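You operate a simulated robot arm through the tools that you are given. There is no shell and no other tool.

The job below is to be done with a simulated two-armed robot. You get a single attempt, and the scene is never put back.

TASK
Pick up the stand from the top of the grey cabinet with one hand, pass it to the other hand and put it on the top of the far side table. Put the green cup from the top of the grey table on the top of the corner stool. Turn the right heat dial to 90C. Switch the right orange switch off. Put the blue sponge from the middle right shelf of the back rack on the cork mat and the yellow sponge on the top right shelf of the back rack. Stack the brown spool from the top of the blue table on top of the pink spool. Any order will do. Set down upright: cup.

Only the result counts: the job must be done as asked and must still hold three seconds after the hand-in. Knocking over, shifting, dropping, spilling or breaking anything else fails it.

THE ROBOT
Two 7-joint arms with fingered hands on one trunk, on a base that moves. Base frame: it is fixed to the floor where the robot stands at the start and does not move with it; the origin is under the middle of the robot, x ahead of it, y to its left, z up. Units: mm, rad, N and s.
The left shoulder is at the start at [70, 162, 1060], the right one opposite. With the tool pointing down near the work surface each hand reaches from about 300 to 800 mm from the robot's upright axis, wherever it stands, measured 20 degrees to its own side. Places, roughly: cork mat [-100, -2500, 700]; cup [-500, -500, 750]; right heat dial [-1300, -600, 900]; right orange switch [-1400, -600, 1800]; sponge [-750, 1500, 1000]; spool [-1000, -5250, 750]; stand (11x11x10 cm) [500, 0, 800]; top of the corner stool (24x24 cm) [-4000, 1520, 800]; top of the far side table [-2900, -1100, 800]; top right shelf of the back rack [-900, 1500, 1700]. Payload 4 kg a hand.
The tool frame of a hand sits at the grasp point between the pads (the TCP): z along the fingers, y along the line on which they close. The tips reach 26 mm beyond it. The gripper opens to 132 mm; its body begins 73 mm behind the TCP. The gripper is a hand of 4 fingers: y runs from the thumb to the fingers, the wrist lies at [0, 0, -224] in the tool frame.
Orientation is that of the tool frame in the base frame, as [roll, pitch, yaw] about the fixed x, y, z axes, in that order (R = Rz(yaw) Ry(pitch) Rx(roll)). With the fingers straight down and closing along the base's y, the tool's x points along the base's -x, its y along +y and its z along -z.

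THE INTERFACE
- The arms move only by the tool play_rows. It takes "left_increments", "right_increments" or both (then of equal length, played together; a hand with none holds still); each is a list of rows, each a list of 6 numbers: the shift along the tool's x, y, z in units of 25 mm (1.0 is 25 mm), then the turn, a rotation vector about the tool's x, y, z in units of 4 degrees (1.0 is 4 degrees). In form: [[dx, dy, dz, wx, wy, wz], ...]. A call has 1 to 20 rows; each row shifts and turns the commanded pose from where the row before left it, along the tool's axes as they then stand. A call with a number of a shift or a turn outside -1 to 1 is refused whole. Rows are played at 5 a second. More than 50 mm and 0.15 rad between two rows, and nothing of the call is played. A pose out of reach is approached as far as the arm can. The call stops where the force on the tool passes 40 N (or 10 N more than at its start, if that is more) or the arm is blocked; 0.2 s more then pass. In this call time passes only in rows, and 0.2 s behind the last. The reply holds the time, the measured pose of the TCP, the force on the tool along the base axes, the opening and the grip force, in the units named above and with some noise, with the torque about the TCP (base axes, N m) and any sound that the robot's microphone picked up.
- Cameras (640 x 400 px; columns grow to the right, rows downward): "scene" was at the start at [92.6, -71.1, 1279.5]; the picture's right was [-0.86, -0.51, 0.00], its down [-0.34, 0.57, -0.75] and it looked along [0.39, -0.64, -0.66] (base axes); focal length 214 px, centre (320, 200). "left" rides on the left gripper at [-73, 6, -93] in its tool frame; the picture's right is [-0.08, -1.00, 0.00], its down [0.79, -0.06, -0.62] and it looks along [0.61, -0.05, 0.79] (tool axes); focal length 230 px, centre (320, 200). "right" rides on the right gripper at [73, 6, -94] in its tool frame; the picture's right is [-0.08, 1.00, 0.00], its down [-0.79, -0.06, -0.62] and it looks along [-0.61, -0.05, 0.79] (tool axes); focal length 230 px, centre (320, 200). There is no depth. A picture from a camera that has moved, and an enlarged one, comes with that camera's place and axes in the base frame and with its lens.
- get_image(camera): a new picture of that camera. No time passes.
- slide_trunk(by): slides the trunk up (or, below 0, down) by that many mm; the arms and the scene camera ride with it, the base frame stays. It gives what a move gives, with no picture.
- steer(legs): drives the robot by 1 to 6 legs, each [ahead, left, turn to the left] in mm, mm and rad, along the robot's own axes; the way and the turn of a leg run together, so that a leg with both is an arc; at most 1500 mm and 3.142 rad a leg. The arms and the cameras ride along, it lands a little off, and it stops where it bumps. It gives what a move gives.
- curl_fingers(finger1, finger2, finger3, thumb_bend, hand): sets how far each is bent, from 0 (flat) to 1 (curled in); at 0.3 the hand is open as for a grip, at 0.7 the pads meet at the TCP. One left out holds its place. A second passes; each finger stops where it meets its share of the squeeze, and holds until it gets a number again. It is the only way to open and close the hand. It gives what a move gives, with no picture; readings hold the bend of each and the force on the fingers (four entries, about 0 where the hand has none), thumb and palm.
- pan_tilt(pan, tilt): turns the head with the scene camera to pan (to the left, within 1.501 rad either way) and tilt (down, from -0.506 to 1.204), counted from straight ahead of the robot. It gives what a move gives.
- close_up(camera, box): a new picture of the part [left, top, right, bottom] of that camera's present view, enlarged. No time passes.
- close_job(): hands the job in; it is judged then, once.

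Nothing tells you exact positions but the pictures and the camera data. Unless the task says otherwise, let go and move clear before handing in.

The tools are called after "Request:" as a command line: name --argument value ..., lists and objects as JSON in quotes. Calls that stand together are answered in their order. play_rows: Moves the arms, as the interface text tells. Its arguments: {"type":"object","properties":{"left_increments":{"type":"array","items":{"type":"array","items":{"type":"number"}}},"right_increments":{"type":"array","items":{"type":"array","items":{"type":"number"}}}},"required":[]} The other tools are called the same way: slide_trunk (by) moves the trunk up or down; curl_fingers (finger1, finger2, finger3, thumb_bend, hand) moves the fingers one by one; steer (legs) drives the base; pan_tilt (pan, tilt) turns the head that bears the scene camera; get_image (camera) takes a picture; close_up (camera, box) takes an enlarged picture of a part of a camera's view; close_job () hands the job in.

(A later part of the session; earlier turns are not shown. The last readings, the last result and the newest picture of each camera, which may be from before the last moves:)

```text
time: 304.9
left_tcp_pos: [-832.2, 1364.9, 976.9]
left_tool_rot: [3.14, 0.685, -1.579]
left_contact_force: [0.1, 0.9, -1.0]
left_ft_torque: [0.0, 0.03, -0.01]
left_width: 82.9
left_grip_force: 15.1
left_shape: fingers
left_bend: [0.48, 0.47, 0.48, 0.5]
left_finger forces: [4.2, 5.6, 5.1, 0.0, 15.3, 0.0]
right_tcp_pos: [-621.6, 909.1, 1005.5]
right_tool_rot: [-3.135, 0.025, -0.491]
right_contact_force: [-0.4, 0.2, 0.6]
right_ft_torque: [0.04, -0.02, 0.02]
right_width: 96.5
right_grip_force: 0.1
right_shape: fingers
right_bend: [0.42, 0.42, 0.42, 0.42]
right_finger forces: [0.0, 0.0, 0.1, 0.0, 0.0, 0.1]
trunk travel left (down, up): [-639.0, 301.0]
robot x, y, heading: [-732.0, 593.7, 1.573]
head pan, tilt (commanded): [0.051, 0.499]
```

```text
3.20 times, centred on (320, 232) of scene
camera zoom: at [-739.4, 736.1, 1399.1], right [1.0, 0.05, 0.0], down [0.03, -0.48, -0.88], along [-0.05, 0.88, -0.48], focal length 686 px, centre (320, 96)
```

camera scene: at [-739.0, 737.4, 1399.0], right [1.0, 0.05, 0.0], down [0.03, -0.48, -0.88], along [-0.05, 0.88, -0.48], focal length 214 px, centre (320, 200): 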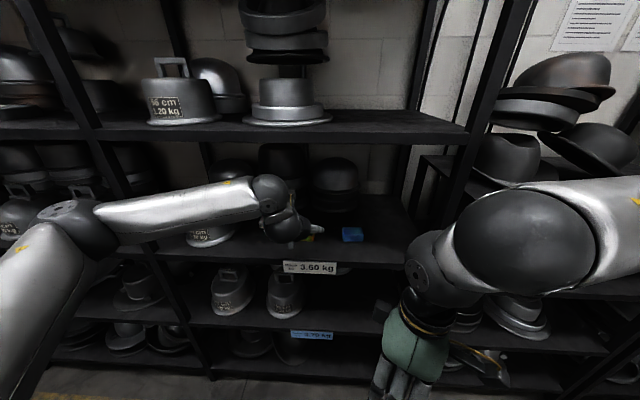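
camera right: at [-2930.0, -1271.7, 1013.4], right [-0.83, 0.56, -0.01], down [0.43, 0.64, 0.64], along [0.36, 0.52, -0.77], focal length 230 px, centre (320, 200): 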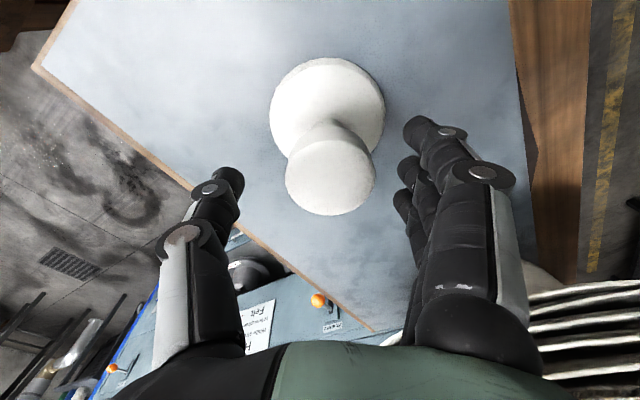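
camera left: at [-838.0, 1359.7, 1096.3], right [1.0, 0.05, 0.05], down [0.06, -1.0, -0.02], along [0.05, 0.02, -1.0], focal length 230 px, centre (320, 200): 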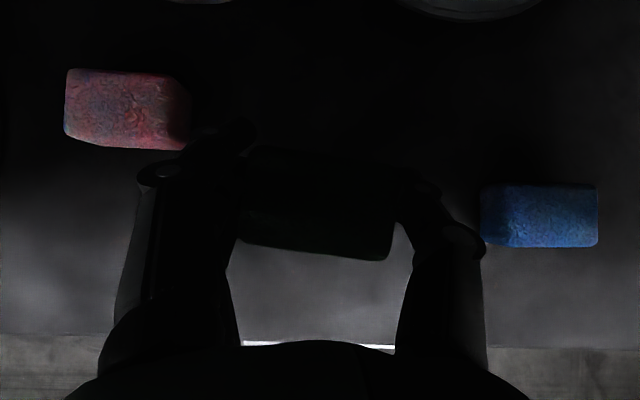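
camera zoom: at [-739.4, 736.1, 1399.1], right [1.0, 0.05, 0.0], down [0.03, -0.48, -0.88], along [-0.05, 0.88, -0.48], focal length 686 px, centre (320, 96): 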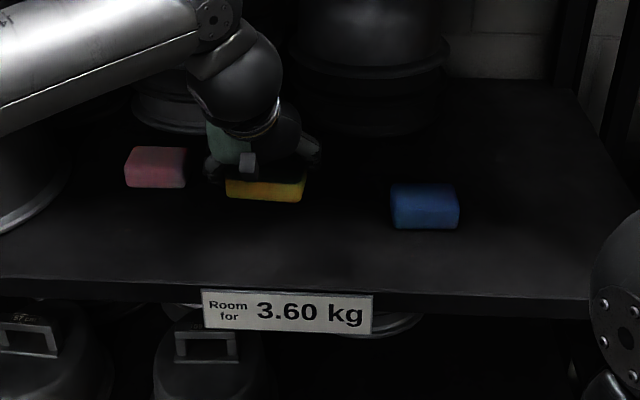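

The yellow sponge is held. I will withdraw it from the shelf, then raise the trunk for the top shelf.

Request:
play_rows --left_increments '[[0.95, 0, -0.9, 0, 0, 0], [0.98, 0, -0.85, 0, 0, 0], [0.98, 0, -0.85, 0, 0, 0], [0.98, 0, -0.85, 0, 0, 0], [0.98, 0, -0.85, 0, 0, 0], [0.98, 0, -0.85, 0, 0, 0], [0.98, 0, -0.85, 0, 0, 0], [0.98, 0, -0.85, 0, 0, 0], [0.98, 0, -0.85, 0, 0, 0], [0.98, 0, -0.85, 0, 0, 0]]'

Request:
slide_trunk --by 299

Request:
get_image --camera "left"

Request:
get_image --camera "scene"

```text
time: 307.1
left_tcp_pos: [-832.3, 1043.2, 986.8]
left_tool_rot: [3.138, 0.685, -1.577]
left_contact_force: [0.6, 0.2, 0.5]
left_ft_torque: [-0.05, 0.03, 0.01]
left_width: 82.4
left_grip_force: 15.1
left_shape: fingers
left_bend: [0.49, 0.47, 0.48, 0.5]
left_finger forces: [4.1, 5.5, 5.0, 0.0, 15.0, 0.0]
left hand out of reach, approached as far as the arm can: row 10
right_tcp_pos: [-621.9, 908.1, 1005.6]
right_tool_rot: [-3.133, 0.023, -0.492]
right_contact_force: [-0.6, -0.9, -0.4]
right_ft_torque: [0.05, 0.0, 0.0]
right_width: 96.6
right_grip_force: 0.1
right_shape: fingers
right_bend: [0.42, 0.42, 0.42, 0.42]
right_finger forces: [0.0, 0.0, 0.1, 0.0, 0.0, 0.0]
trunk travel left (down, up): [-639.0, 301.0]
robot x, y, heading: [-735.2, 595.1, 1.575]
head pan, tilt (commanded): [0.051, 0.499]
```

```text
time: 310.1
left_tcp_pos: [-835.0, 1043.8, 1285.8]
left_tool_rot: [3.137, 0.686, -1.577]
left_contact_force: [-1.1, -0.1, -0.1]
left_ft_torque: [-0.01, 0.03, 0.0]
left_width: 82.8
left_grip_force: 15.1
left_shape: fingers
left_bend: [0.49, 0.47, 0.48, 0.5]
left_finger forces: [4.1, 5.5, 5.0, 0.1, 15.0, 0.0]
right_tcp_pos: [-621.4, 910.0, 1304.5]
right_tool_rot: [-3.135, 0.024, -0.494]
right_contact_force: [-0.5, 0.6, 0.4]
right_ft_torque: [0.03, 0.0, -0.02]
right_width: 96.6
right_grip_force: 0.0
right_shape: fingers
right_bend: [0.42, 0.42, 0.42, 0.42]
right_finger forces: [0.0, 0.1, 0.1, 0.0, 0.0, 0.0]
trunk travel left (down, up): [-938.0, 2.0]
robot x, y, heading: [-731.4, 590.2, 1.574]
head pan, tilt (commanded): [0.051, 0.499]
```

```text
taken
camera left: at [-838.8, 1039.5, 1403.8], right [1.0, 0.06, 0.05], down [0.06, -1.0, -0.02], along [0.05, 0.02, -1.0], focal length 230 px, centre (320, 200)
```

left: 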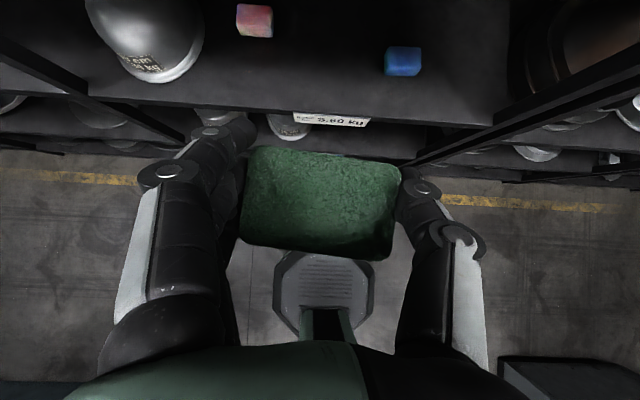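

```text
taken
camera scene: at [-739.6, 736.4, 1698.1], right [1.0, 0.05, 0.0], down [0.03, -0.48, -0.88], along [-0.05, 0.88, -0.48], focal length 214 px, centre (320, 200)
```

scene: 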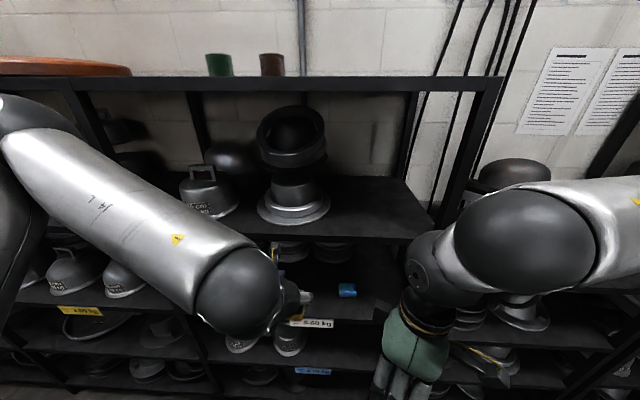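

The sponge is secure. I will level the hand somewhat and raise it above the top shelf while staying clear of the rack's front.

Request:
play_rows --left_increments '[[0, 0, 0, 0, -0.87, 0], [0, 0, 0, 0, -0.87, 0], [0, 0, 0, 0, -0.87, 0], [0, 0, 0, 0, -0.87, 0], [0, 0, 0, 0, -0.87, 0], [0, 0, 0, 0, -0.87, 0], [-0.84, -0.17, -0.48, 0, 0, 0], [-0.84, -0.17, -0.48, 0, 0, 0], [-0.84, -0.17, -0.48, 0, 0, 0], [-0.84, -0.17, -0.48, 0, 0, 0], [-0.84, -0.17, -0.48, 0, 0, 0], [-0.84, -0.17, -0.48, 0, 0, 0], [-0.84, -0.17, -0.48, 0, 0, 0], [-0.84, -0.17, -0.48, 0, 0, 0], [-0.84, -0.17, -0.48, 0, 0, 0], [-0.84, -0.17, -0.48, 0, 0, 0]]'

Request:
get_image --camera "scene"

```text
time: 313.5
left_tcp_pos: [-770.9, 1077.2, 1531.9]
left_tool_rot: [3.133, 1.051, -1.581]
left_contact_force: [-0.1, -0.4, 0.1]
left_ft_torque: [-0.03, 0.0, 0.01]
left_width: 82.2
left_grip_force: 15.0
left_shape: fingers
left_bend: [0.49, 0.47, 0.48, 0.5]
left_finger forces: [4.2, 5.5, 5.0, 0.0, 15.1, 0.0]
left hand out of reach, approached as far as the arm can: row 1, 2, 3, 4, 5, 6, 7
right_tcp_pos: [-622.7, 908.1, 1304.8]
right_tool_rot: [-3.133, 0.024, -0.492]
right_contact_force: [0.3, -0.5, -0.4]
right_ft_torque: [0.0, 0.0, -0.01]
right_width: 96.7
right_grip_force: 0.0
right_shape: fingers
right_bend: [0.42, 0.42, 0.42, 0.42]
right_finger forces: [0.0, 0.0, 0.0, 0.0, 0.0, 0.0]
trunk travel left (down, up): [-938.0, 2.0]
robot x, y, heading: [-734.0, 592.1, 1.577]
head pan, tilt (commanded): [0.051, 0.499]
```

```text
taken
camera scene: at [-739.0, 735.5, 1698.2], right [1.0, 0.05, 0.0], down [0.03, -0.48, -0.88], along [-0.05, 0.88, -0.48], focal length 214 px, centre (320, 200)
```

scene: 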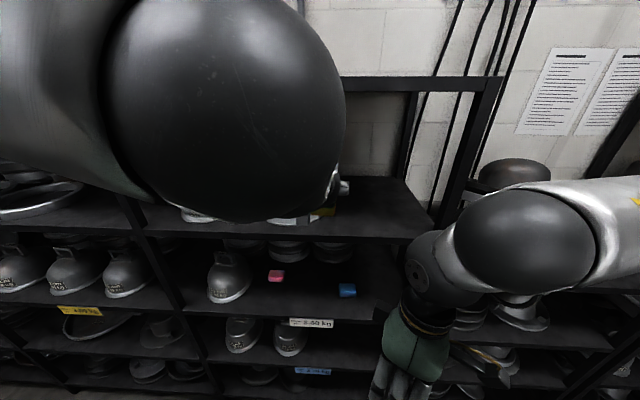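

The hand is at z = 1532. I will continue upward in two stages.

Request:
play_rows --left_increments '[[-0.84, 0, -0.48, 0, 0, 0], [-0.84, 0, -0.48, 0, 0, 0], [-0.84, 0, -0.48, 0, 0, 0], [-0.84, 0, -0.48, 0, 0, 0], [-0.84, 0, -0.48, 0, 0, 0]]'

Request:
get_image --camera "scene"

Request:
get_image --camera "left"

```text
time: 314.7
left_tcp_pos: [-770.9, 1076.6, 1651.9]
left_tool_rot: [3.137, 1.051, -1.58]
left_contact_force: [0.6, -0.9, 0.0]
left_ft_torque: [0.0, -0.02, 0.02]
left_width: 81.9
left_grip_force: 14.9
left_shape: fingers
left_bend: [0.49, 0.47, 0.48, 0.5]
left_finger forces: [4.4, 5.5, 5.0, 0.0, 15.2, 0.0]
right_tcp_pos: [-622.5, 909.2, 1303.7]
right_tool_rot: [-3.133, 0.024, -0.492]
right_contact_force: [-0.5, 0.3, -0.2]
right_ft_torque: [0.03, 0.03, -0.01]
right_width: 96.3
right_grip_force: 0.1
right_shape: fingers
right_bend: [0.42, 0.42, 0.42, 0.42]
right_finger forces: [0.0, 0.0, 0.1, 0.1, 0.1, 0.0]
trunk travel left (down, up): [-938.0, 2.0]
robot x, y, heading: [-733.4, 597.0, 1.567]
head pan, tilt (commanded): [0.051, 0.499]
```

```text
taken
camera scene: at [-739.5, 735.2, 1698.2], right [1.0, 0.05, 0.0], down [0.03, -0.48, -0.88], along [-0.05, 0.88, -0.48], focal length 214 px, centre (320, 200)
```

scene: 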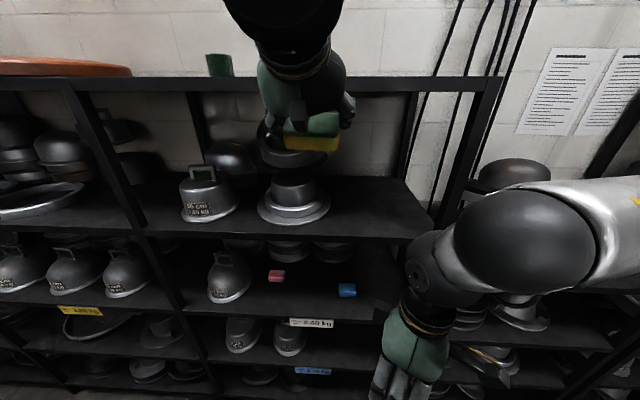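

```text
taken
camera left: at [-776.3, 1030.9, 1762.3], right [1.0, 0.03, 0.06], down [0.06, -0.93, -0.37], along [0.05, 0.38, -0.92], focal length 230 px, centre (320, 200)
```

left: 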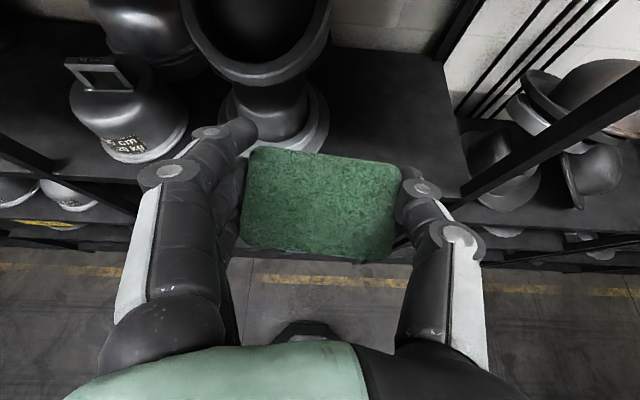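

The arm is moving well. I will raise another 150 mm to get above the top shelf.

Request:
play_rows --left_increments '[[-0.84, 0, -0.48, 0, 0, 0], [-0.84, 0, -0.48, 0, 0, 0], [-0.84, 0, -0.48, 0, 0, 0], [-0.84, 0, -0.48, 0, 0, 0], [-0.84, 0, -0.48, 0, 0, 0], [-0.84, 0, -0.48, 0, 0, 0]]'

Request:
get_image --camera "left"

Request:
pan_tilt --pan 0.0 --tilt 0.1

Request:
get_image --camera "scene"

```text
time: 316.1
left_tcp_pos: [-769.0, 1091.1, 1790.9]
left_tool_rot: [3.14, 1.051, -1.581]
left_contact_force: [-0.1, -0.8, -0.3]
left_ft_torque: [0.01, 0.01, -0.02]
left_width: 82.0
left_grip_force: 15.3
left_shape: fingers
left_bend: [0.49, 0.47, 0.48, 0.5]
left_finger forces: [4.4, 5.5, 5.0, 0.0, 15.1, 0.1]
left hand out of reach, approached as far as the arm can: row 6
right_tcp_pos: [-622.0, 909.9, 1304.2]
right_tool_rot: [-3.134, 0.025, -0.491]
right_contact_force: [0.0, 0.1, -0.2]
right_ft_torque: [0.03, 0.01, -0.02]
right_width: 96.6
right_grip_force: 0.1
right_shape: fingers
right_bend: [0.42, 0.42, 0.42, 0.42]
right_finger forces: [0.0, 0.1, 0.0, 0.1, 0.0, 0.0]
trunk travel left (down, up): [-938.0, 2.0]
robot x, y, heading: [-735.9, 597.1, 1.575]
head pan, tilt (commanded): [0.051, 0.499]
```

```text
taken
camera left: at [-774.1, 1044.4, 1900.9], right [1.0, 0.03, 0.07], down [0.05, -0.93, -0.37], along [0.05, 0.38, -0.92], focal length 230 px, centre (320, 200)
```

left: 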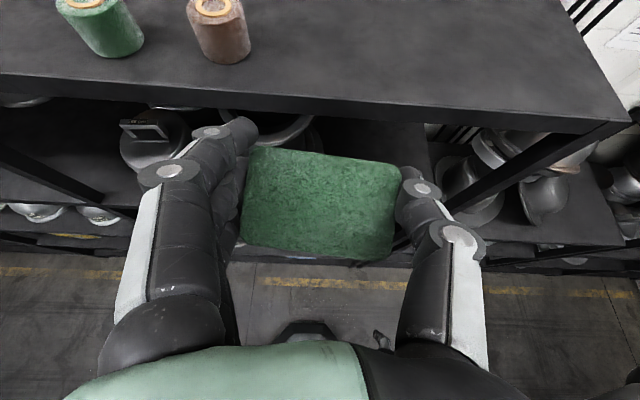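

```text
time: 317.0
left_tcp_pos: [-768.5, 1091.5, 1790.7]
left_tool_rot: [3.138, 1.051, -1.58]
left_contact_force: [-0.3, 0.1, -0.7]
left_ft_torque: [0.02, -0.01, 0.0]
left_width: 81.9
left_grip_force: 14.6
left_shape: fingers
left_bend: [0.49, 0.47, 0.48, 0.5]
left_finger forces: [4.4, 5.5, 5.1, 0.0, 15.2, 0.0]
right_tcp_pos: [-623.0, 909.8, 1304.5]
right_tool_rot: [-3.135, 0.025, -0.492]
right_contact_force: [0.2, -0.4, 0.0]
right_ft_torque: [0.0, 0.0, -0.04]
right_width: 96.5
right_grip_force: 0.0
right_shape: fingers
right_bend: [0.42, 0.42, 0.42, 0.42]
right_finger forces: [0.0, 0.1, 0.1, 0.0, 0.0, 0.1]
trunk travel left (down, up): [-938.0, 2.0]
robot x, y, heading: [-733.4, 590.1, 1.575]
head pan, tilt (commanded): [0.0, 0.099]
```

```text
taken
camera scene: at [-735.0, 737.8, 1735.1], right [1.0, 0.0, 0.0], down [0.0, -0.1, -0.99], along [0.0, 0.99, -0.1], focal length 214 px, centre (320, 200)
```

scene: 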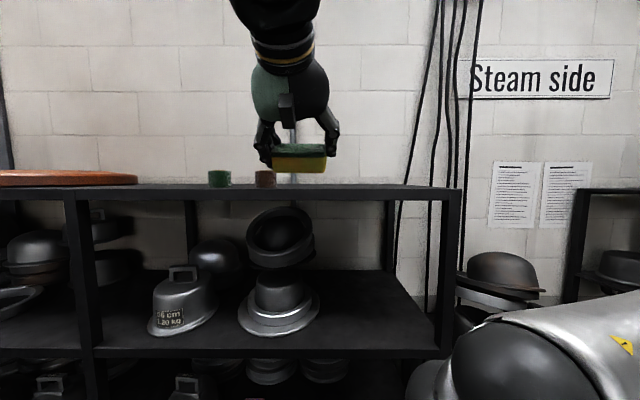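

The hand is above the top shelf with about 30 mm clearance. I will drive forward 240 mm so the sponge is over the shelf.

Request:
steer --legs '[[240, 0, 0]]'

Request:
get_image --camera "left"

Request:
get_image --camera "scene"

```text
time: 318.8
left_tcp_pos: [-773.2, 1324.3, 1794.3]
left_tool_rot: [3.14, 1.056, -1.575]
left_contact_force: [-0.5, -1.1, -0.2]
left_ft_torque: [0.0, -0.01, 0.01]
left_width: 82.1
left_grip_force: 14.7
left_shape: fingers
left_bend: [0.49, 0.47, 0.48, 0.5]
left_finger forces: [4.4, 5.5, 4.9, 0.0, 15.2, 0.0]
right_tcp_pos: [-625.6, 1147.6, 1305.5]
right_tool_rot: [-3.13, 0.025, -0.486]
right_contact_force: [0.8, -1.6, 0.5]
right_ft_torque: [0.03, 0.07, 0.01]
right_width: 96.7
right_grip_force: 0.0
right_shape: fingers
right_bend: [0.42, 0.42, 0.42, 0.42]
right_finger forces: [0.1, 0.0, 0.0, 0.0, 0.0, 0.0]
trunk travel left (down, up): [-938.0, 2.0]
robot x, y, heading: [-735.0, 836.0, 1.579]
head pan, tilt (commanded): [0.0, 0.099]
```

```text
taken
camera left: at [-778.7, 1277.7, 1903.1], right [1.0, 0.04, 0.07], down [0.06, -0.92, -0.38], along [0.05, 0.38, -0.92], focal length 230 px, centre (320, 200)
```

left: 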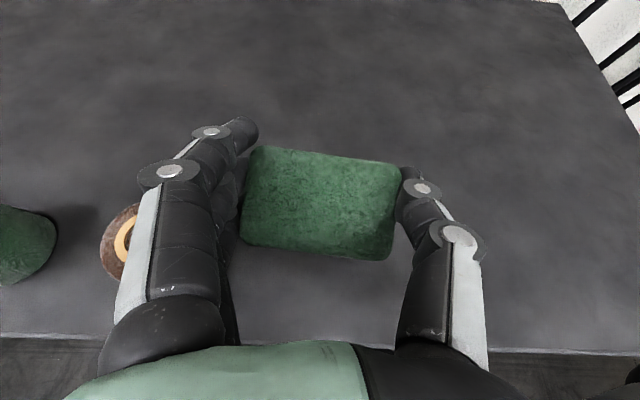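

```text
taken
camera scene: at [-737.1, 972.6, 1735.9], right [1.0, 0.01, 0.0], down [0.0, -0.1, -1.0], along [-0.01, 1.0, -0.1], focal length 214 px, centre (320, 200)
```

scene: 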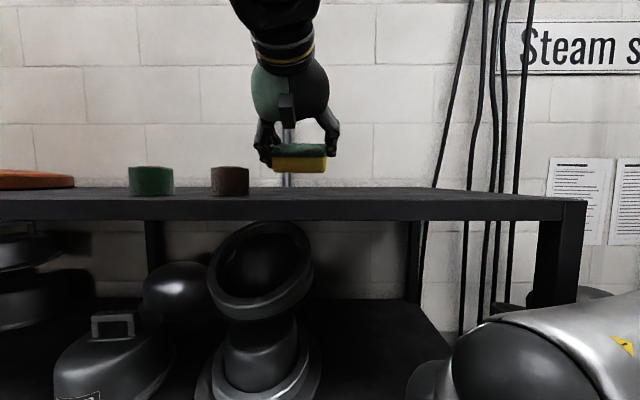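

The sponge is over the free part of the top shelf. I will shift it 25 mm away from the small brown spool and lower it until it touches.

Request:
play_rows --left_increments '[[0, -1, 0, 0, 0, 0], [0.43, 0, 0.25, 0, 0, 0], [0.43, 0, 0.25, 0, 0, 0], [0, 0, 0, 0, 0, 0]]'

Request:
play_rows --left_increments '[[0.17, 0, 0.1, 0, 0, 0], [0, 0, 0, 0, 0, 0]]'

Request:
close_up --camera "scene" --box '[220, 100, 420, 225]'

```text
time: 319.8
left_tcp_pos: [-748.7, 1335.1, 1767.8]
left_tool_rot: [3.14, 1.05, -1.573]
left_contact_force: [0.1, 0.9, 0.2]
left_ft_torque: [0.01, -0.01, 0.05]
left_width: 82.0
left_grip_force: 15.0
left_shape: fingers
left_bend: [0.49, 0.47, 0.48, 0.5]
left_finger forces: [4.4, 5.5, 4.9, 0.0, 15.1, 0.0]
right_tcp_pos: [-625.6, 1152.4, 1304.5]
right_tool_rot: [-3.135, 0.023, -0.487]
right_contact_force: [0.2, -0.3, 0.0]
right_ft_torque: [0.01, 0.0, 0.03]
right_width: 96.3
right_grip_force: 0.0
right_shape: fingers
right_bend: [0.42, 0.42, 0.42, 0.42]
right_finger forces: [0.1, 0.0, 0.0, 0.0, 0.0, 0.0]
trunk travel left (down, up): [-938.0, 2.0]
robot x, y, heading: [-734.8, 837.6, 1.58]
head pan, tilt (commanded): [0.0, 0.099]
```

```text
time: 320.4
left_tcp_pos: [-749.9, 1333.2, 1761.2]
left_tool_rot: [-3.141, 1.05, -1.572]
left_contact_force: [0.1, 1.3, -0.5]
left_ft_torque: [0.02, 0.01, 0.02]
left_width: 81.8
left_grip_force: 15.3
left_shape: fingers
left_bend: [0.49, 0.47, 0.48, 0.5]
left_finger forces: [4.4, 5.4, 5.0, 0.0, 15.1, 0.0]
right_tcp_pos: [-625.9, 1152.9, 1304.5]
right_tool_rot: [-3.135, 0.023, -0.488]
right_contact_force: [-0.2, 0.1, -0.4]
right_ft_torque: [-0.01, -0.02, -0.05]
right_width: 96.3
right_grip_force: 0.0
right_shape: fingers
right_bend: [0.42, 0.42, 0.42, 0.42]
right_finger forces: [0.0, 0.0, 0.0, 0.0, 0.0, 0.1]
trunk travel left (down, up): [-938.0, 2.0]
robot x, y, heading: [-734.2, 836.6, 1.579]
head pan, tilt (commanded): [0.0, 0.099]
```

```text
3.20 times, centred on (320, 162) of scene
camera zoom: at [-737.8, 980.4, 1735.1], right [1.0, 0.01, 0.0], down [0.0, -0.1, -0.99], along [-0.01, 0.99, -0.1], focal length 686 px, centre (320, 320)
```

zoom: 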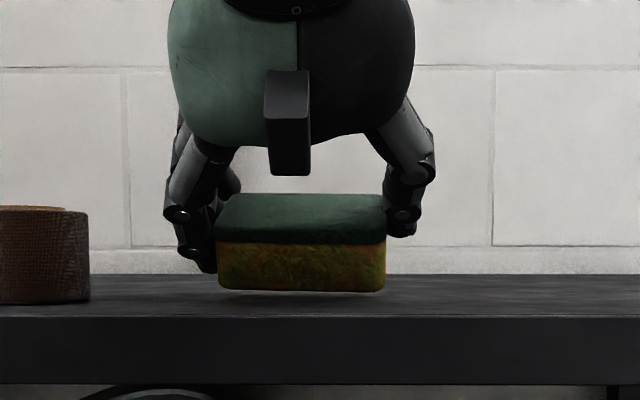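

The sponge is just above the shelf. I will lower by small steps.

Request:
play_rows --left_increments '[[0.12, 0, 0.07, 0, 0, 0], [0, 0, 0, 0, 0, 0]]'

Request:
play_rows --left_increments '[[0.12, 0, 0.07, 0, 0, 0], [0, 0, 0, 0, 0, 0]]'

Request:
close_up --camera "scene" --box '[220, 100, 420, 225]'

```text
time: 321.0
left_tcp_pos: [-747.4, 1332.6, 1758.7]
left_tool_rot: [-3.141, 1.052, -1.574]
left_contact_force: [0.9, -0.2, 0.9]
left_ft_torque: [-0.04, -0.07, -0.01]
left_width: 81.8
left_grip_force: 15.8
left_shape: fingers
left_bend: [0.49, 0.47, 0.48, 0.5]
left_finger forces: [4.6, 5.5, 5.1, 0.1, 16.0, 0.0]
right_tcp_pos: [-624.9, 1152.5, 1304.1]
right_tool_rot: [-3.136, 0.024, -0.487]
right_contact_force: [-0.5, -0.2, -0.2]
right_ft_torque: [0.01, 0.0, 0.0]
right_width: 96.7
right_grip_force: 0.1
right_shape: fingers
right_bend: [0.42, 0.42, 0.42, 0.42]
right_finger forces: [0.0, 0.1, 0.0, 0.0, 0.2, 0.0]
trunk travel left (down, up): [-938.0, 2.0]
robot x, y, heading: [-735.6, 834.5, 1.574]
head pan, tilt (commanded): [0.0, 0.099]
```

```text
time: 321.6
left_tcp_pos: [-747.2, 1333.8, 1755.8]
left_tool_rot: [-3.141, 1.054, -1.569]
left_contact_force: [-0.5, 5.4, 13.8]
left_ft_torque: [0.03, -0.43, 0.17]
left_width: 82.1
left_grip_force: 16.8
left_shape: fingers
left_bend: [0.49, 0.47, 0.49, 0.5]
left_finger forces: [6.8, 5.7, 4.9, 0.0, 16.8, 0.0]
right_tcp_pos: [-624.4, 1152.0, 1304.2]
right_tool_rot: [-3.134, 0.025, -0.489]
right_contact_force: [-0.7, 0.5, -0.7]
right_ft_torque: [-0.01, 0.0, 0.03]
right_width: 96.7
right_grip_force: 0.0
right_shape: fingers
right_bend: [0.42, 0.42, 0.42, 0.42]
right_finger forces: [0.0, 0.0, 0.1, 0.0, 0.1, 0.0]
trunk travel left (down, up): [-938.0, 2.0]
robot x, y, heading: [-731.9, 834.4, 1.58]
head pan, tilt (commanded): [0.0, 0.099]
```

```text
3.20 times, centred on (320, 162) of scene
camera zoom: at [-736.8, 980.0, 1735.4], right [1.0, 0.01, 0.0], down [0.0, -0.1, -0.99], along [-0.01, 0.99, -0.1], focal length 686 px, centre (320, 320)
```

zoom: 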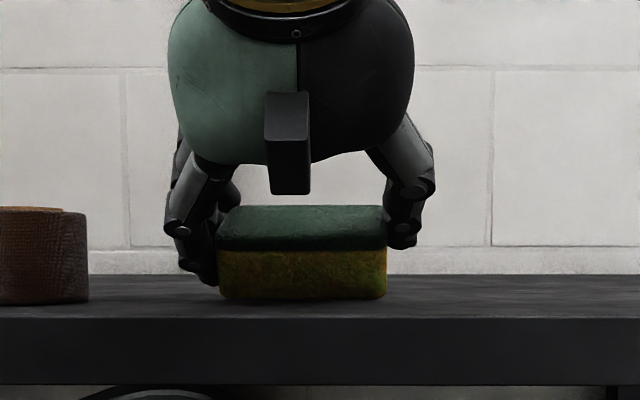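

The sponge rests on the shelf. I will open the hand and back away upward.

Request:
curl_fingers --hand "left" --finger1 0.36 --finger2 0.36 --finger3 0.36 --thumb_bend 0.36

Request:
play_rows --left_increments '[[-0.4, 0, -0.5, 0, 0, 0], [-0.3, 0, -0.9, 0, 0, 0], [0, 0, -1, 0, 0, 0]]'

Request:
close_up --camera "scene" --box '[220, 100, 420, 225]'

Request:
get_image --camera "left"

```text
time: 322.6
left_tcp_pos: [-749.7, 1331.2, 1755.1]
left_tool_rot: [3.14, 1.053, -1.576]
left_contact_force: [0.2, -0.3, 1.0]
left_ft_torque: [-0.01, -0.04, 0.02]
left_width: 116.0
left_grip_force: 0.2
left_shape: fingers
left_bend: [0.36, 0.36, 0.36, 0.36]
left_finger forces: [0.0, 0.0, 0.1, 0.0, 0.0, 0.0]
right_tcp_pos: [-625.2, 1151.9, 1304.9]
right_tool_rot: [-3.134, 0.024, -0.487]
right_contact_force: [0.7, 0.9, 0.6]
right_ft_torque: [-0.03, 0.01, 0.01]
right_width: 96.7
right_grip_force: 0.0
right_shape: fingers
right_bend: [0.42, 0.42, 0.42, 0.42]
right_finger forces: [0.1, 0.0, 0.1, 0.1, 0.1, 0.0]
trunk travel left (down, up): [-938.0, 2.0]
robot x, y, heading: [-733.7, 835.4, 1.581]
head pan, tilt (commanded): [0.0, 0.099]
```

```text
time: 323.4
left_tcp_pos: [-746.8, 1324.0, 1780.7]
left_tool_rot: [-3.14, 1.051, -1.571]
left_contact_force: [0.0, -0.5, -0.3]
left_ft_torque: [0.01, 0.0, -0.01]
left_width: 116.3
left_grip_force: 0.1
left_shape: fingers
left_bend: [0.36, 0.36, 0.36, 0.36]
left_finger forces: [0.1, 0.1, 0.1, 0.0, 0.0, 0.0]
left hand out of reach, approached as far as the arm can: row 2, 3
right_tcp_pos: [-625.5, 1152.6, 1304.5]
right_tool_rot: [-3.135, 0.024, -0.486]
right_contact_force: [0.1, -0.9, 0.4]
right_ft_torque: [0.0, 0.02, -0.02]
right_width: 96.5
right_grip_force: 0.0
right_shape: fingers
right_bend: [0.42, 0.42, 0.42, 0.42]
right_finger forces: [0.0, 0.1, 0.1, 0.0, 0.0, 0.0]
trunk travel left (down, up): [-938.0, 2.0]
robot x, y, heading: [-737.0, 836.8, 1.577]
head pan, tilt (commanded): [0.0, 0.099]
```

```text
3.20 times, centred on (320, 162) of scene
camera zoom: at [-737.3, 980.4, 1735.1], right [1.0, 0.01, 0.0], down [0.0, -0.1, -0.99], along [-0.01, 0.99, -0.1], focal length 686 px, centre (320, 320)
```

zoom: 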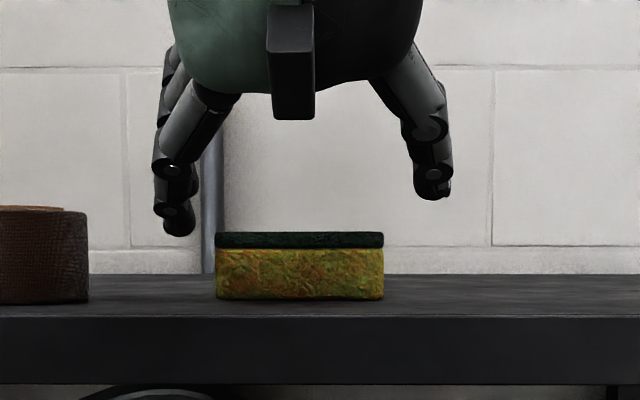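

```text
taken
camera left: at [-752.9, 1278.1, 1889.9], right [1.0, 0.03, 0.07], down [0.06, -0.92, -0.38], along [0.05, 0.38, -0.92], focal length 230 px, centre (320, 200)
```

left: 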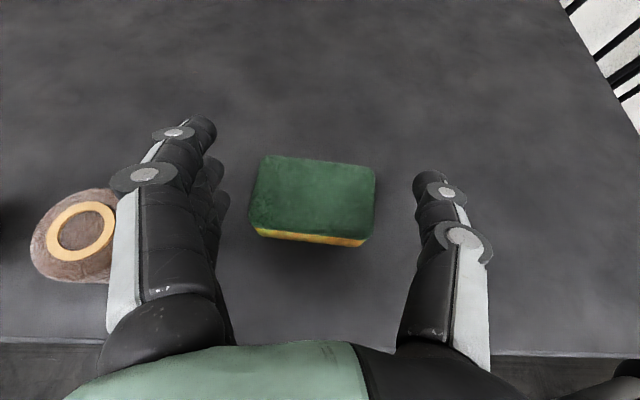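

The yellow sponge lies flat on the top right shelf. I will back the robot straight away from the rack.

Request:
steer --legs '[[-260, 0, 0]]'

Request:
get_image --camera "scene"

```text
time: 325.2
left_tcp_pos: [-744.5, 1070.9, 1778.1]
left_tool_rot: [3.14, 1.049, -1.573]
left_contact_force: [0.0, 0.1, -0.2]
left_ft_torque: [0.0, 0.0, -0.02]
left_width: 116.2
left_grip_force: 0.1
left_shape: fingers
left_bend: [0.36, 0.36, 0.36, 0.36]
left_finger forces: [0.0, 0.0, 0.0, 0.1, 0.1, 0.1]
right_tcp_pos: [-624.3, 898.1, 1303.5]
right_tool_rot: [-3.136, 0.024, -0.485]
right_contact_force: [-0.2, 0.8, -0.4]
right_ft_torque: [-0.01, -0.03, 0.01]
right_width: 96.7
right_grip_force: 0.0
right_shape: fingers
right_bend: [0.42, 0.42, 0.42, 0.42]
right_finger forces: [0.0, 0.1, 0.0, 0.0, 0.0, 0.1]
trunk travel left (down, up): [-938.0, 2.0]
robot x, y, heading: [-732.9, 576.5, 1.581]
head pan, tilt (commanded): [0.0, 0.099]
```

```text
taken
camera scene: at [-735.0, 726.3, 1734.6], right [1.0, 0.01, 0.0], down [0.0, -0.1, -0.99], along [-0.01, 0.99, -0.1], focal length 214 px, centre (320, 200)
```

scene: 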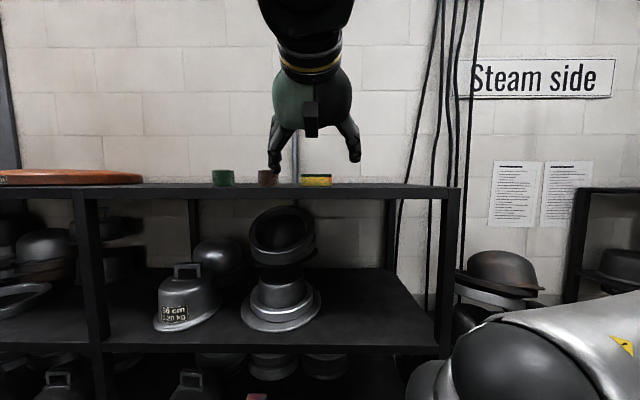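

The yellow sponge is in place. Next I will lower the left arm and the trunk again and shift right to line up with the blue sponge.

Request:
play_rows --left_increments '[[0.86, 0, 0.49, 0, 0, 0], [0.86, 0, 0.49, 0, 0, 0], [0.86, 0, 0.49, 0, 0, 0], [0.86, 0, 0.49, 0, 0, 0], [0.86, 0, 0.49, 0, 0, 0], [0.86, 0, 0.49, 0, 0, 0], [0.86, 0, 0.49, 0, 0, 0], [0.86, 0, 0.49, 0, 0, 0], [0.86, 0, 0.49, 0, 0, 0], [0.86, 0, 0.49, 0, 0, 0], [0.86, 0, 0.49, 0, 0, 0], [0.86, 0, 0.49, 0, 0, 0], [0.86, 0, 0.49, 0, 0, 0], [0.86, 0, 0.49, 0, 0, 0], [0.86, 0, 0.49, 0, 0, 0], [0.86, 0, 0.49, 0, 0, 0]]'

Request:
slide_trunk --by -299

Request:
steer --legs '[[0, -100, -0.008]]'

Request:
pan_tilt --pan 0.0 --tilt 0.5

Request:
get_image --camera "scene"

Request:
get_image --camera "left"

```text
time: 328.6
left_tcp_pos: [-744.9, 1063.9, 1384.2]
left_tool_rot: [3.139, 1.05, -1.574]
left_contact_force: [1.1, 0.3, 0.5]
left_ft_torque: [0.03, -0.01, 0.03]
left_width: 116.2
left_grip_force: 0.0
left_shape: fingers
left_bend: [0.36, 0.36, 0.36, 0.36]
left_finger forces: [0.1, 0.1, 0.0, 0.0, 0.0, 0.1]
right_tcp_pos: [-622.9, 893.6, 1305.3]
right_tool_rot: [-3.135, 0.025, -0.486]
right_contact_force: [0.3, 0.4, -0.1]
right_ft_torque: [0.02, -0.03, 0.01]
right_width: 96.6
right_grip_force: 0.2
right_shape: fingers
right_bend: [0.42, 0.42, 0.42, 0.42]
right_finger forces: [0.0, 0.0, 0.1, 0.0, 0.0, 0.1]
trunk travel left (down, up): [-938.0, 2.0]
robot x, y, heading: [-729.1, 577.2, 1.578]
head pan, tilt (commanded): [0.0, 0.099]
```

```text
time: 331.6
left_tcp_pos: [-745.2, 1062.2, 1084.9]
left_tool_rot: [3.14, 1.052, -1.57]
left_contact_force: [0.2, -0.2, 0.4]
left_ft_torque: [0.0, 0.01, -0.01]
left_width: 116.4
left_grip_force: 0.1
left_shape: fingers
left_bend: [0.36, 0.36, 0.36, 0.36]
left_finger forces: [0.0, 0.1, 0.0, 0.0, 0.0, 0.1]
right_tcp_pos: [-622.6, 892.4, 1005.5]
right_tool_rot: [-3.135, 0.025, -0.486]
right_contact_force: [-0.3, -0.3, 0.3]
right_ft_torque: [0.01, -0.02, 0.02]
right_width: 96.6
right_grip_force: 0.1
right_shape: fingers
right_bend: [0.42, 0.42, 0.42, 0.42]
right_finger forces: [0.0, 0.1, 0.0, 0.0, 0.0, 0.0]
trunk travel left (down, up): [-639.0, 301.0]
robot x, y, heading: [-735.9, 578.0, 1.58]
head pan, tilt (commanded): [0.0, 0.099]
```

```text
time: 332.8
left_tcp_pos: [-641.3, 1063.8, 1086.7]
left_tool_rot: [-3.139, 1.052, -1.582]
left_contact_force: [0.8, 0.2, -0.2]
left_ft_torque: [-0.02, 0.02, 0.02]
left_width: 116.3
left_grip_force: 0.0
left_shape: fingers
left_bend: [0.36, 0.36, 0.36, 0.36]
left_finger forces: [0.0, 0.0, 0.1, 0.0, 0.0, 0.1]
right_tcp_pos: [-520.4, 893.5, 1005.9]
right_tool_rot: [-3.136, 0.024, -0.496]
right_contact_force: [0.0, -0.5, -0.5]
right_ft_torque: [0.03, 0.01, -0.01]
right_width: 96.5
right_grip_force: 0.0
right_shape: fingers
right_bend: [0.42, 0.42, 0.42, 0.42]
right_finger forces: [0.0, 0.1, 0.1, 0.0, 0.1, 0.0]
trunk travel left (down, up): [-639.0, 301.0]
robot x, y, heading: [-631.5, 572.9, 1.57]
head pan, tilt (commanded): [0.0, 0.099]
```

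```text
time: 333.7
left_tcp_pos: [-641.2, 1065.4, 1084.2]
left_tool_rot: [-3.14, 1.052, -1.579]
left_contact_force: [0.1, 0.1, -0.2]
left_ft_torque: [-0.06, -0.03, 0.0]
left_width: 116.1
left_grip_force: 0.2
left_shape: fingers
left_bend: [0.36, 0.36, 0.36, 0.36]
left_finger forces: [0.1, 0.1, 0.0, 0.1, 0.0, 0.1]
right_tcp_pos: [-521.0, 893.6, 1005.8]
right_tool_rot: [-3.133, 0.026, -0.495]
right_contact_force: [-0.1, 0.2, -0.5]
right_ft_torque: [0.0, -0.01, -0.03]
right_width: 96.5
right_grip_force: 0.0
right_shape: fingers
right_bend: [0.42, 0.42, 0.42, 0.42]
right_finger forces: [0.0, 0.0, 0.0, 0.0, 0.1, 0.0]
trunk travel left (down, up): [-639.0, 301.0]
robot x, y, heading: [-633.7, 577.6, 1.572]
head pan, tilt (commanded): [0.0, 0.499]
```

```text
taken
camera scene: at [-634.6, 719.8, 1399.2], right [1.0, 0.0, 0.0], down [0.0, -0.48, -0.88], along [0.0, 0.88, -0.48], focal length 214 px, centre (320, 200)
```

scene: 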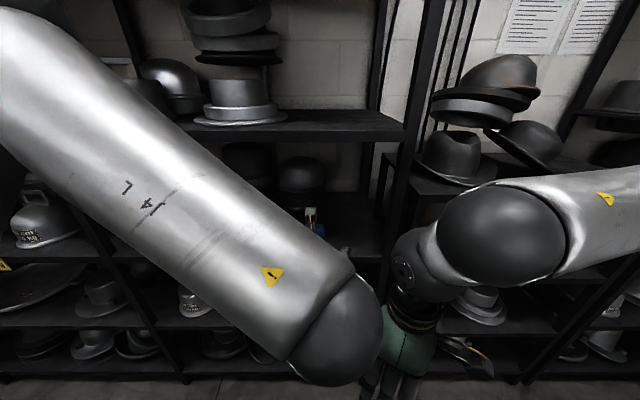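

```text
taken
camera left: at [-647.6, 1017.5, 1195.4], right [1.0, 0.03, 0.07], down [0.05, -0.93, -0.38], along [0.05, 0.38, -0.92], focal length 230 px, centre (320, 200)
```

left: 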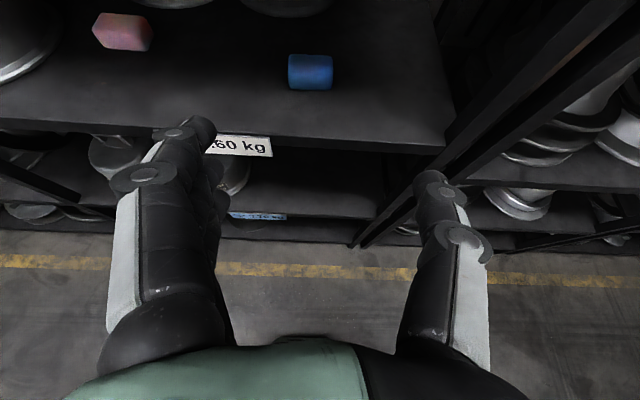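

The blue sponge is centred ahead of the left hand at about [-656, 1375]. I will drive 60 mm closer, steepen the hand, and move in front of it.

Request:
steer --legs '[[60, 0, 0]]'

Request:
curl_fingers --hand "left" --finger1 0.34 --finger2 0.34 --finger3 0.34 --thumb_bend 0.34

Request:
play_rows --left_increments '[[0, 0, 0, 0, 1, 0], [0, 0, 0, 0, 1, 0], [0, 0, 0, 0, 1, 0], [0, 0, 0, 0, 1, 0], [0, 0, 0, 0, 1, 0], [0, 0, 0, 0, 0.2, 0], [-0.66, 0.093, 0.9, 0, 0, 0], [-0.66, 0.093, 0.9, 0, 0, 0], [-0.66, 0.093, 0.9, 0, 0, 0], [-0.66, 0.093, 0.9, 0, 0, 0], [-0.66, 0.093, 0.9, 0, 0, 0], [-0.66, 0.093, 0.9, 0, 0, 0]]'

Request:
get_image --camera "left"

```text
time: 334.6
left_tcp_pos: [-640.3, 1121.5, 1087.2]
left_tool_rot: [-3.141, 1.054, -1.584]
left_contact_force: [0.5, 0.5, -0.8]
left_ft_torque: [0.0, 0.01, 0.02]
left_width: 116.4
left_grip_force: 0.0
left_shape: fingers
left_bend: [0.36, 0.36, 0.36, 0.36]
left_finger forces: [0.0, 0.0, 0.1, 0.0, 0.0, 0.0]
right_tcp_pos: [-520.4, 949.3, 1006.5]
right_tool_rot: [-3.132, 0.025, -0.496]
right_contact_force: [-0.2, -0.7, -0.4]
right_ft_torque: [0.02, -0.03, 0.03]
right_width: 96.5
right_grip_force: 0.0
right_shape: fingers
right_bend: [0.42, 0.42, 0.42, 0.42]
right_finger forces: [0.0, 0.1, 0.0, 0.0, 0.0, 0.1]
trunk travel left (down, up): [-639.0, 301.0]
robot x, y, heading: [-632.3, 635.7, 1.568]
head pan, tilt (commanded): [0.0, 0.499]
```

```text
time: 335.6
left_tcp_pos: [-640.0, 1122.2, 1085.9]
left_tool_rot: [-3.141, 1.052, -1.584]
left_contact_force: [-0.2, 0.0, 0.9]
left_ft_torque: [0.01, 0.02, 0.02]
left_width: 122.6
left_grip_force: 0.1
left_shape: fingers
left_bend: [0.34, 0.34, 0.34, 0.34]
left_finger forces: [0.1, 0.0, 0.0, 0.0, 0.0, 0.0]
right_tcp_pos: [-519.5, 950.8, 1005.6]
right_tool_rot: [-3.135, 0.025, -0.495]
right_contact_force: [0.0, 0.3, -0.5]
right_ft_torque: [-0.02, 0.01, 0.01]
right_width: 96.5
right_grip_force: 0.1
right_shape: fingers
right_bend: [0.42, 0.42, 0.42, 0.42]
right_finger forces: [0.0, 0.0, 0.0, 0.0, 0.1, 0.0]
trunk travel left (down, up): [-639.0, 301.0]
robot x, y, heading: [-632.0, 637.7, 1.569]
head pan, tilt (commanded): [0.0, 0.499]
```

```text
time: 338.2
left_tcp_pos: [-652.2, 1286.8, 1042.3]
left_tool_rot: [-3.14, 0.688, -1.584]
left_contact_force: [-0.6, -1.4, -0.1]
left_ft_torque: [0.0, 0.02, -0.02]
left_width: 122.9
left_grip_force: 0.2
left_shape: fingers
left_bend: [0.34, 0.34, 0.34, 0.34]
left_finger forces: [0.0, 0.1, 0.0, 0.1, 0.0, 0.1]
right_tcp_pos: [-519.0, 953.1, 1006.1]
right_tool_rot: [-3.136, 0.024, -0.496]
right_contact_force: [0.1, 1.0, 0.4]
right_ft_torque: [-0.03, -0.01, 0.02]
right_width: 96.4
right_grip_force: 0.0
right_shape: fingers
right_bend: [0.42, 0.42, 0.42, 0.42]
right_finger forces: [0.0, 0.0, 0.0, 0.0, 0.0, 0.1]
trunk travel left (down, up): [-639.0, 301.0]
robot x, y, heading: [-631.4, 637.5, 1.571]
head pan, tilt (commanded): [0.0, 0.499]
```

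```text
taken
camera left: at [-657.4, 1282.0, 1161.3], right [1.0, 0.05, 0.05], down [0.05, -1.0, -0.02], along [0.05, 0.02, -1.0], focal length 230 px, centre (320, 200)
```

left: 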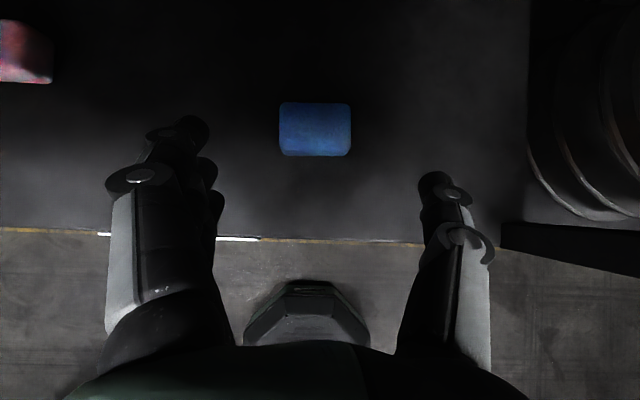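

The sponge is at [-654, 1357] by this view. I will advance the last 120 mm along the hand axis and grip.

Request:
play_rows --left_increments '[[0.062, 0.016, 0.966, 0, 0, 0], [0.062, 0.016, 0.966, 0, 0, 0], [0.062, 0.016, 0.966, 0, 0, 0], [0.062, 0.016, 0.966, 0, 0, 0], [0.062, 0.016, 0.9, 0, 0, 0]]'

Request:
get_image --camera "left"

```text
time: 339.4
left_tcp_pos: [-653.4, 1357.5, 943.8]
left_tool_rot: [-3.141, 0.689, -1.585]
left_contact_force: [0.3, -1.1, -0.3]
left_ft_torque: [-0.03, -0.02, -0.02]
left_width: 122.9
left_grip_force: 0.0
left_shape: fingers
left_bend: [0.34, 0.34, 0.34, 0.34]
left_finger forces: [0.1, 0.1, 0.0, 0.0, 0.0, 0.1]
right_tcp_pos: [-520.3, 951.1, 1006.1]
right_tool_rot: [-3.135, 0.025, -0.494]
right_contact_force: [-0.4, 0.0, 0.1]
right_ft_torque: [0.03, 0.01, 0.02]
right_width: 96.7
right_grip_force: 0.0
right_shape: fingers
right_bend: [0.42, 0.42, 0.42, 0.42]
right_finger forces: [0.1, 0.0, 0.0, 0.0, 0.0, 0.0]
trunk travel left (down, up): [-639.0, 301.0]
robot x, y, heading: [-632.8, 638.5, 1.572]
head pan, tilt (commanded): [0.0, 0.499]
```

```text
taken
camera left: at [-659.6, 1352.0, 1064.4], right [1.0, 0.05, 0.05], down [0.05, -1.0, -0.02], along [0.05, 0.02, -1.0], focal length 230 px, centre (320, 200)
```

left: 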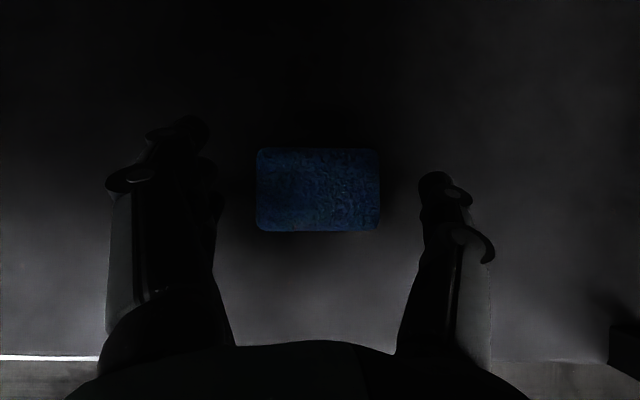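

It is centred. I will lower 5 mm more and close the hand.

Request:
play_rows --left_increments '[[0.13, 0, 0.15, 0, 0, 0]]'

Request:
curl_fingers --hand "left" --finger1 0.58 --finger2 0.58 --finger3 0.58 --thumb_bend 0.58

Request:
play_rows --left_increments '[[-0.25, 0, -0.31, 0, 0, 0], [-0.38, 0, -0.46, 0, 0, 0], [-0.38, 0, -0.46, 0, 0, 0]]'

Request:
get_image --camera "left"

```text
time: 339.8
left_tcp_pos: [-653.8, 1355.9, 941.3]
left_tool_rot: [-3.141, 0.689, -1.585]
left_contact_force: [0.4, -0.4, 1.2]
left_ft_torque: [0.0, 0.0, -0.01]
left_width: 122.7
left_grip_force: 0.0
left_shape: fingers
left_bend: [0.34, 0.34, 0.34, 0.34]
left_finger forces: [0.0, 0.0, 0.0, 0.0, 0.0, 0.0]
right_tcp_pos: [-521.1, 951.8, 1005.0]
right_tool_rot: [-3.134, 0.025, -0.496]
right_contact_force: [0.8, 0.5, -0.3]
right_ft_torque: [0.03, -0.03, 0.04]
right_width: 96.2
right_grip_force: 0.0
right_shape: fingers
right_bend: [0.42, 0.42, 0.42, 0.42]
right_finger forces: [0.0, 0.0, 0.0, 0.0, 0.0, 0.0]
trunk travel left (down, up): [-639.0, 301.0]
robot x, y, heading: [-631.6, 634.3, 1.567]
head pan, tilt (commanded): [0.0, 0.499]
```

```text
time: 340.8
left_tcp_pos: [-653.8, 1357.3, 942.6]
left_tool_rot: [-3.141, 0.691, -1.582]
left_contact_force: [-0.7, 0.7, 5.9]
left_ft_torque: [0.11, 0.3, -0.1]
left_width: 67.9
left_grip_force: 15.7
left_shape: fingers
left_bend: [0.54, 0.49, 0.5, 0.52]
left_finger forces: [3.7, 5.5, 9.2, 0.1, 11.7, 0.0]
right_tcp_pos: [-521.3, 952.0, 1005.8]
right_tool_rot: [-3.132, 0.025, -0.494]
right_contact_force: [-0.1, -0.3, 0.4]
right_ft_torque: [0.0, 0.02, 0.03]
right_width: 96.9
right_grip_force: 0.1
right_shape: fingers
right_bend: [0.42, 0.42, 0.42, 0.42]
right_finger forces: [0.0, 0.0, 0.0, 0.0, 0.0, 0.1]
trunk travel left (down, up): [-639.0, 301.0]
robot x, y, heading: [-632.9, 637.5, 1.568]
head pan, tilt (commanded): [0.0, 0.499]
```

```text
time: 341.6
left_tcp_pos: [-653.5, 1355.8, 982.4]
left_tool_rot: [3.141, 0.689, -1.585]
left_contact_force: [-1.1, -0.1, 0.6]
left_ft_torque: [-0.01, 0.0, -0.01]
left_width: 66.5
left_grip_force: 12.8
left_shape: fingers
left_bend: [0.55, 0.49, 0.5, 0.52]
left_finger forces: [2.4, 5.4, 5.0, 0.0, 12.1, 0.0]
right_tcp_pos: [-519.5, 952.0, 1005.6]
right_tool_rot: [-3.134, 0.023, -0.498]
right_contact_force: [-0.3, -0.3, -0.2]
right_ft_torque: [0.05, 0.02, 0.02]
right_width: 96.1
right_grip_force: 0.1
right_shape: fingers
right_bend: [0.42, 0.42, 0.42, 0.42]
right_finger forces: [0.0, 0.1, 0.0, 0.0, 0.0, 0.1]
trunk travel left (down, up): [-639.0, 301.0]
robot x, y, heading: [-634.7, 636.5, 1.571]
head pan, tilt (commanded): [0.0, 0.499]
```

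```text
taken
camera left: at [-658.7, 1351.0, 1101.2], right [1.0, 0.05, 0.05], down [0.05, -1.0, -0.02], along [0.05, 0.03, -1.0], focal length 230 px, centre (320, 200)
```

left: 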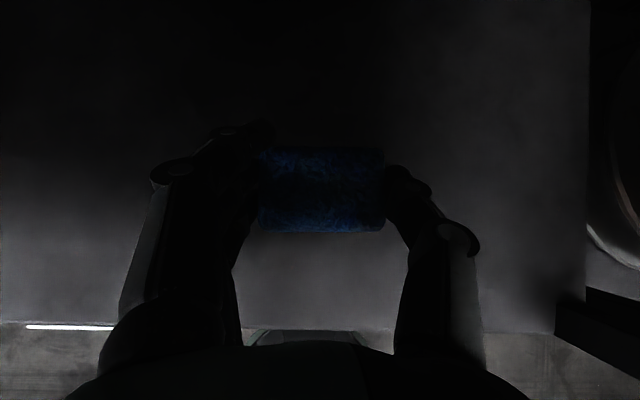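

The blue sponge is held. I will withdraw it from the shelf.

Request:
play_rows --left_increments '[[0.9, 0, -0.85, 0, 0, 0], [0.98, 0, -0.85, 0, 0, 0], [0.98, 0, -0.85, 0, 0, 0], [0.98, 0, -0.85, 0, 0, 0], [0.98, 0, -0.85, 0, 0, 0], [0.98, 0, -0.85, 0, 0, 0], [0.98, 0, -0.85, 0, 0, 0], [0.98, 0, -0.85, 0, 0, 0]]'

Request:
get_image --camera "left"

Request:
get_image --camera "scene"

```text
time: 343.4
left_tcp_pos: [-656.7, 1095.8, 989.1]
left_tool_rot: [3.141, 0.69, -1.584]
left_contact_force: [0.1, -0.2, 0.3]
left_ft_torque: [0.03, 0.0, -0.01]
left_width: 65.8
left_grip_force: 12.1
left_shape: fingers
left_bend: [0.55, 0.49, 0.5, 0.52]
left_finger forces: [2.1, 5.2, 4.9, 0.0, 11.6, 0.0]
right_tcp_pos: [-519.8, 951.3, 1005.2]
right_tool_rot: [-3.133, 0.027, -0.495]
right_contact_force: [0.3, 0.5, -0.4]
right_ft_torque: [0.0, 0.03, -0.04]
right_width: 96.7
right_grip_force: 0.0
right_shape: fingers
right_bend: [0.42, 0.42, 0.42, 0.42]
right_finger forces: [0.0, 0.0, 0.0, 0.0, 0.0, 0.1]
trunk travel left (down, up): [-639.0, 301.0]
robot x, y, heading: [-634.9, 638.9, 1.569]
head pan, tilt (commanded): [0.0, 0.499]
```

```text
taken
camera left: at [-661.8, 1090.6, 1107.9], right [1.0, 0.05, 0.05], down [0.05, -1.0, -0.02], along [0.05, 0.03, -1.0], focal length 230 px, centre (320, 200)
```

left: 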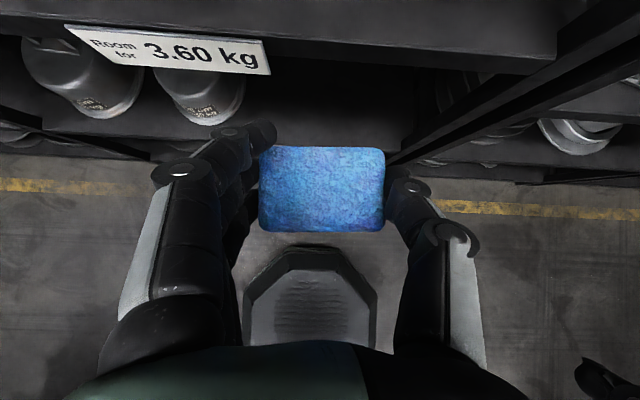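

```text
taken
camera scene: at [-633.1, 777.9, 1399.3], right [1.0, 0.0, 0.0], down [0.0, -0.48, -0.88], along [0.0, 0.88, -0.48], focal length 214 px, centre (320, 200)
```

scene: 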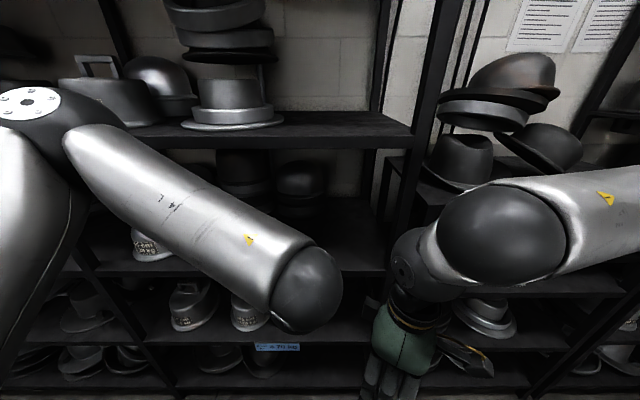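

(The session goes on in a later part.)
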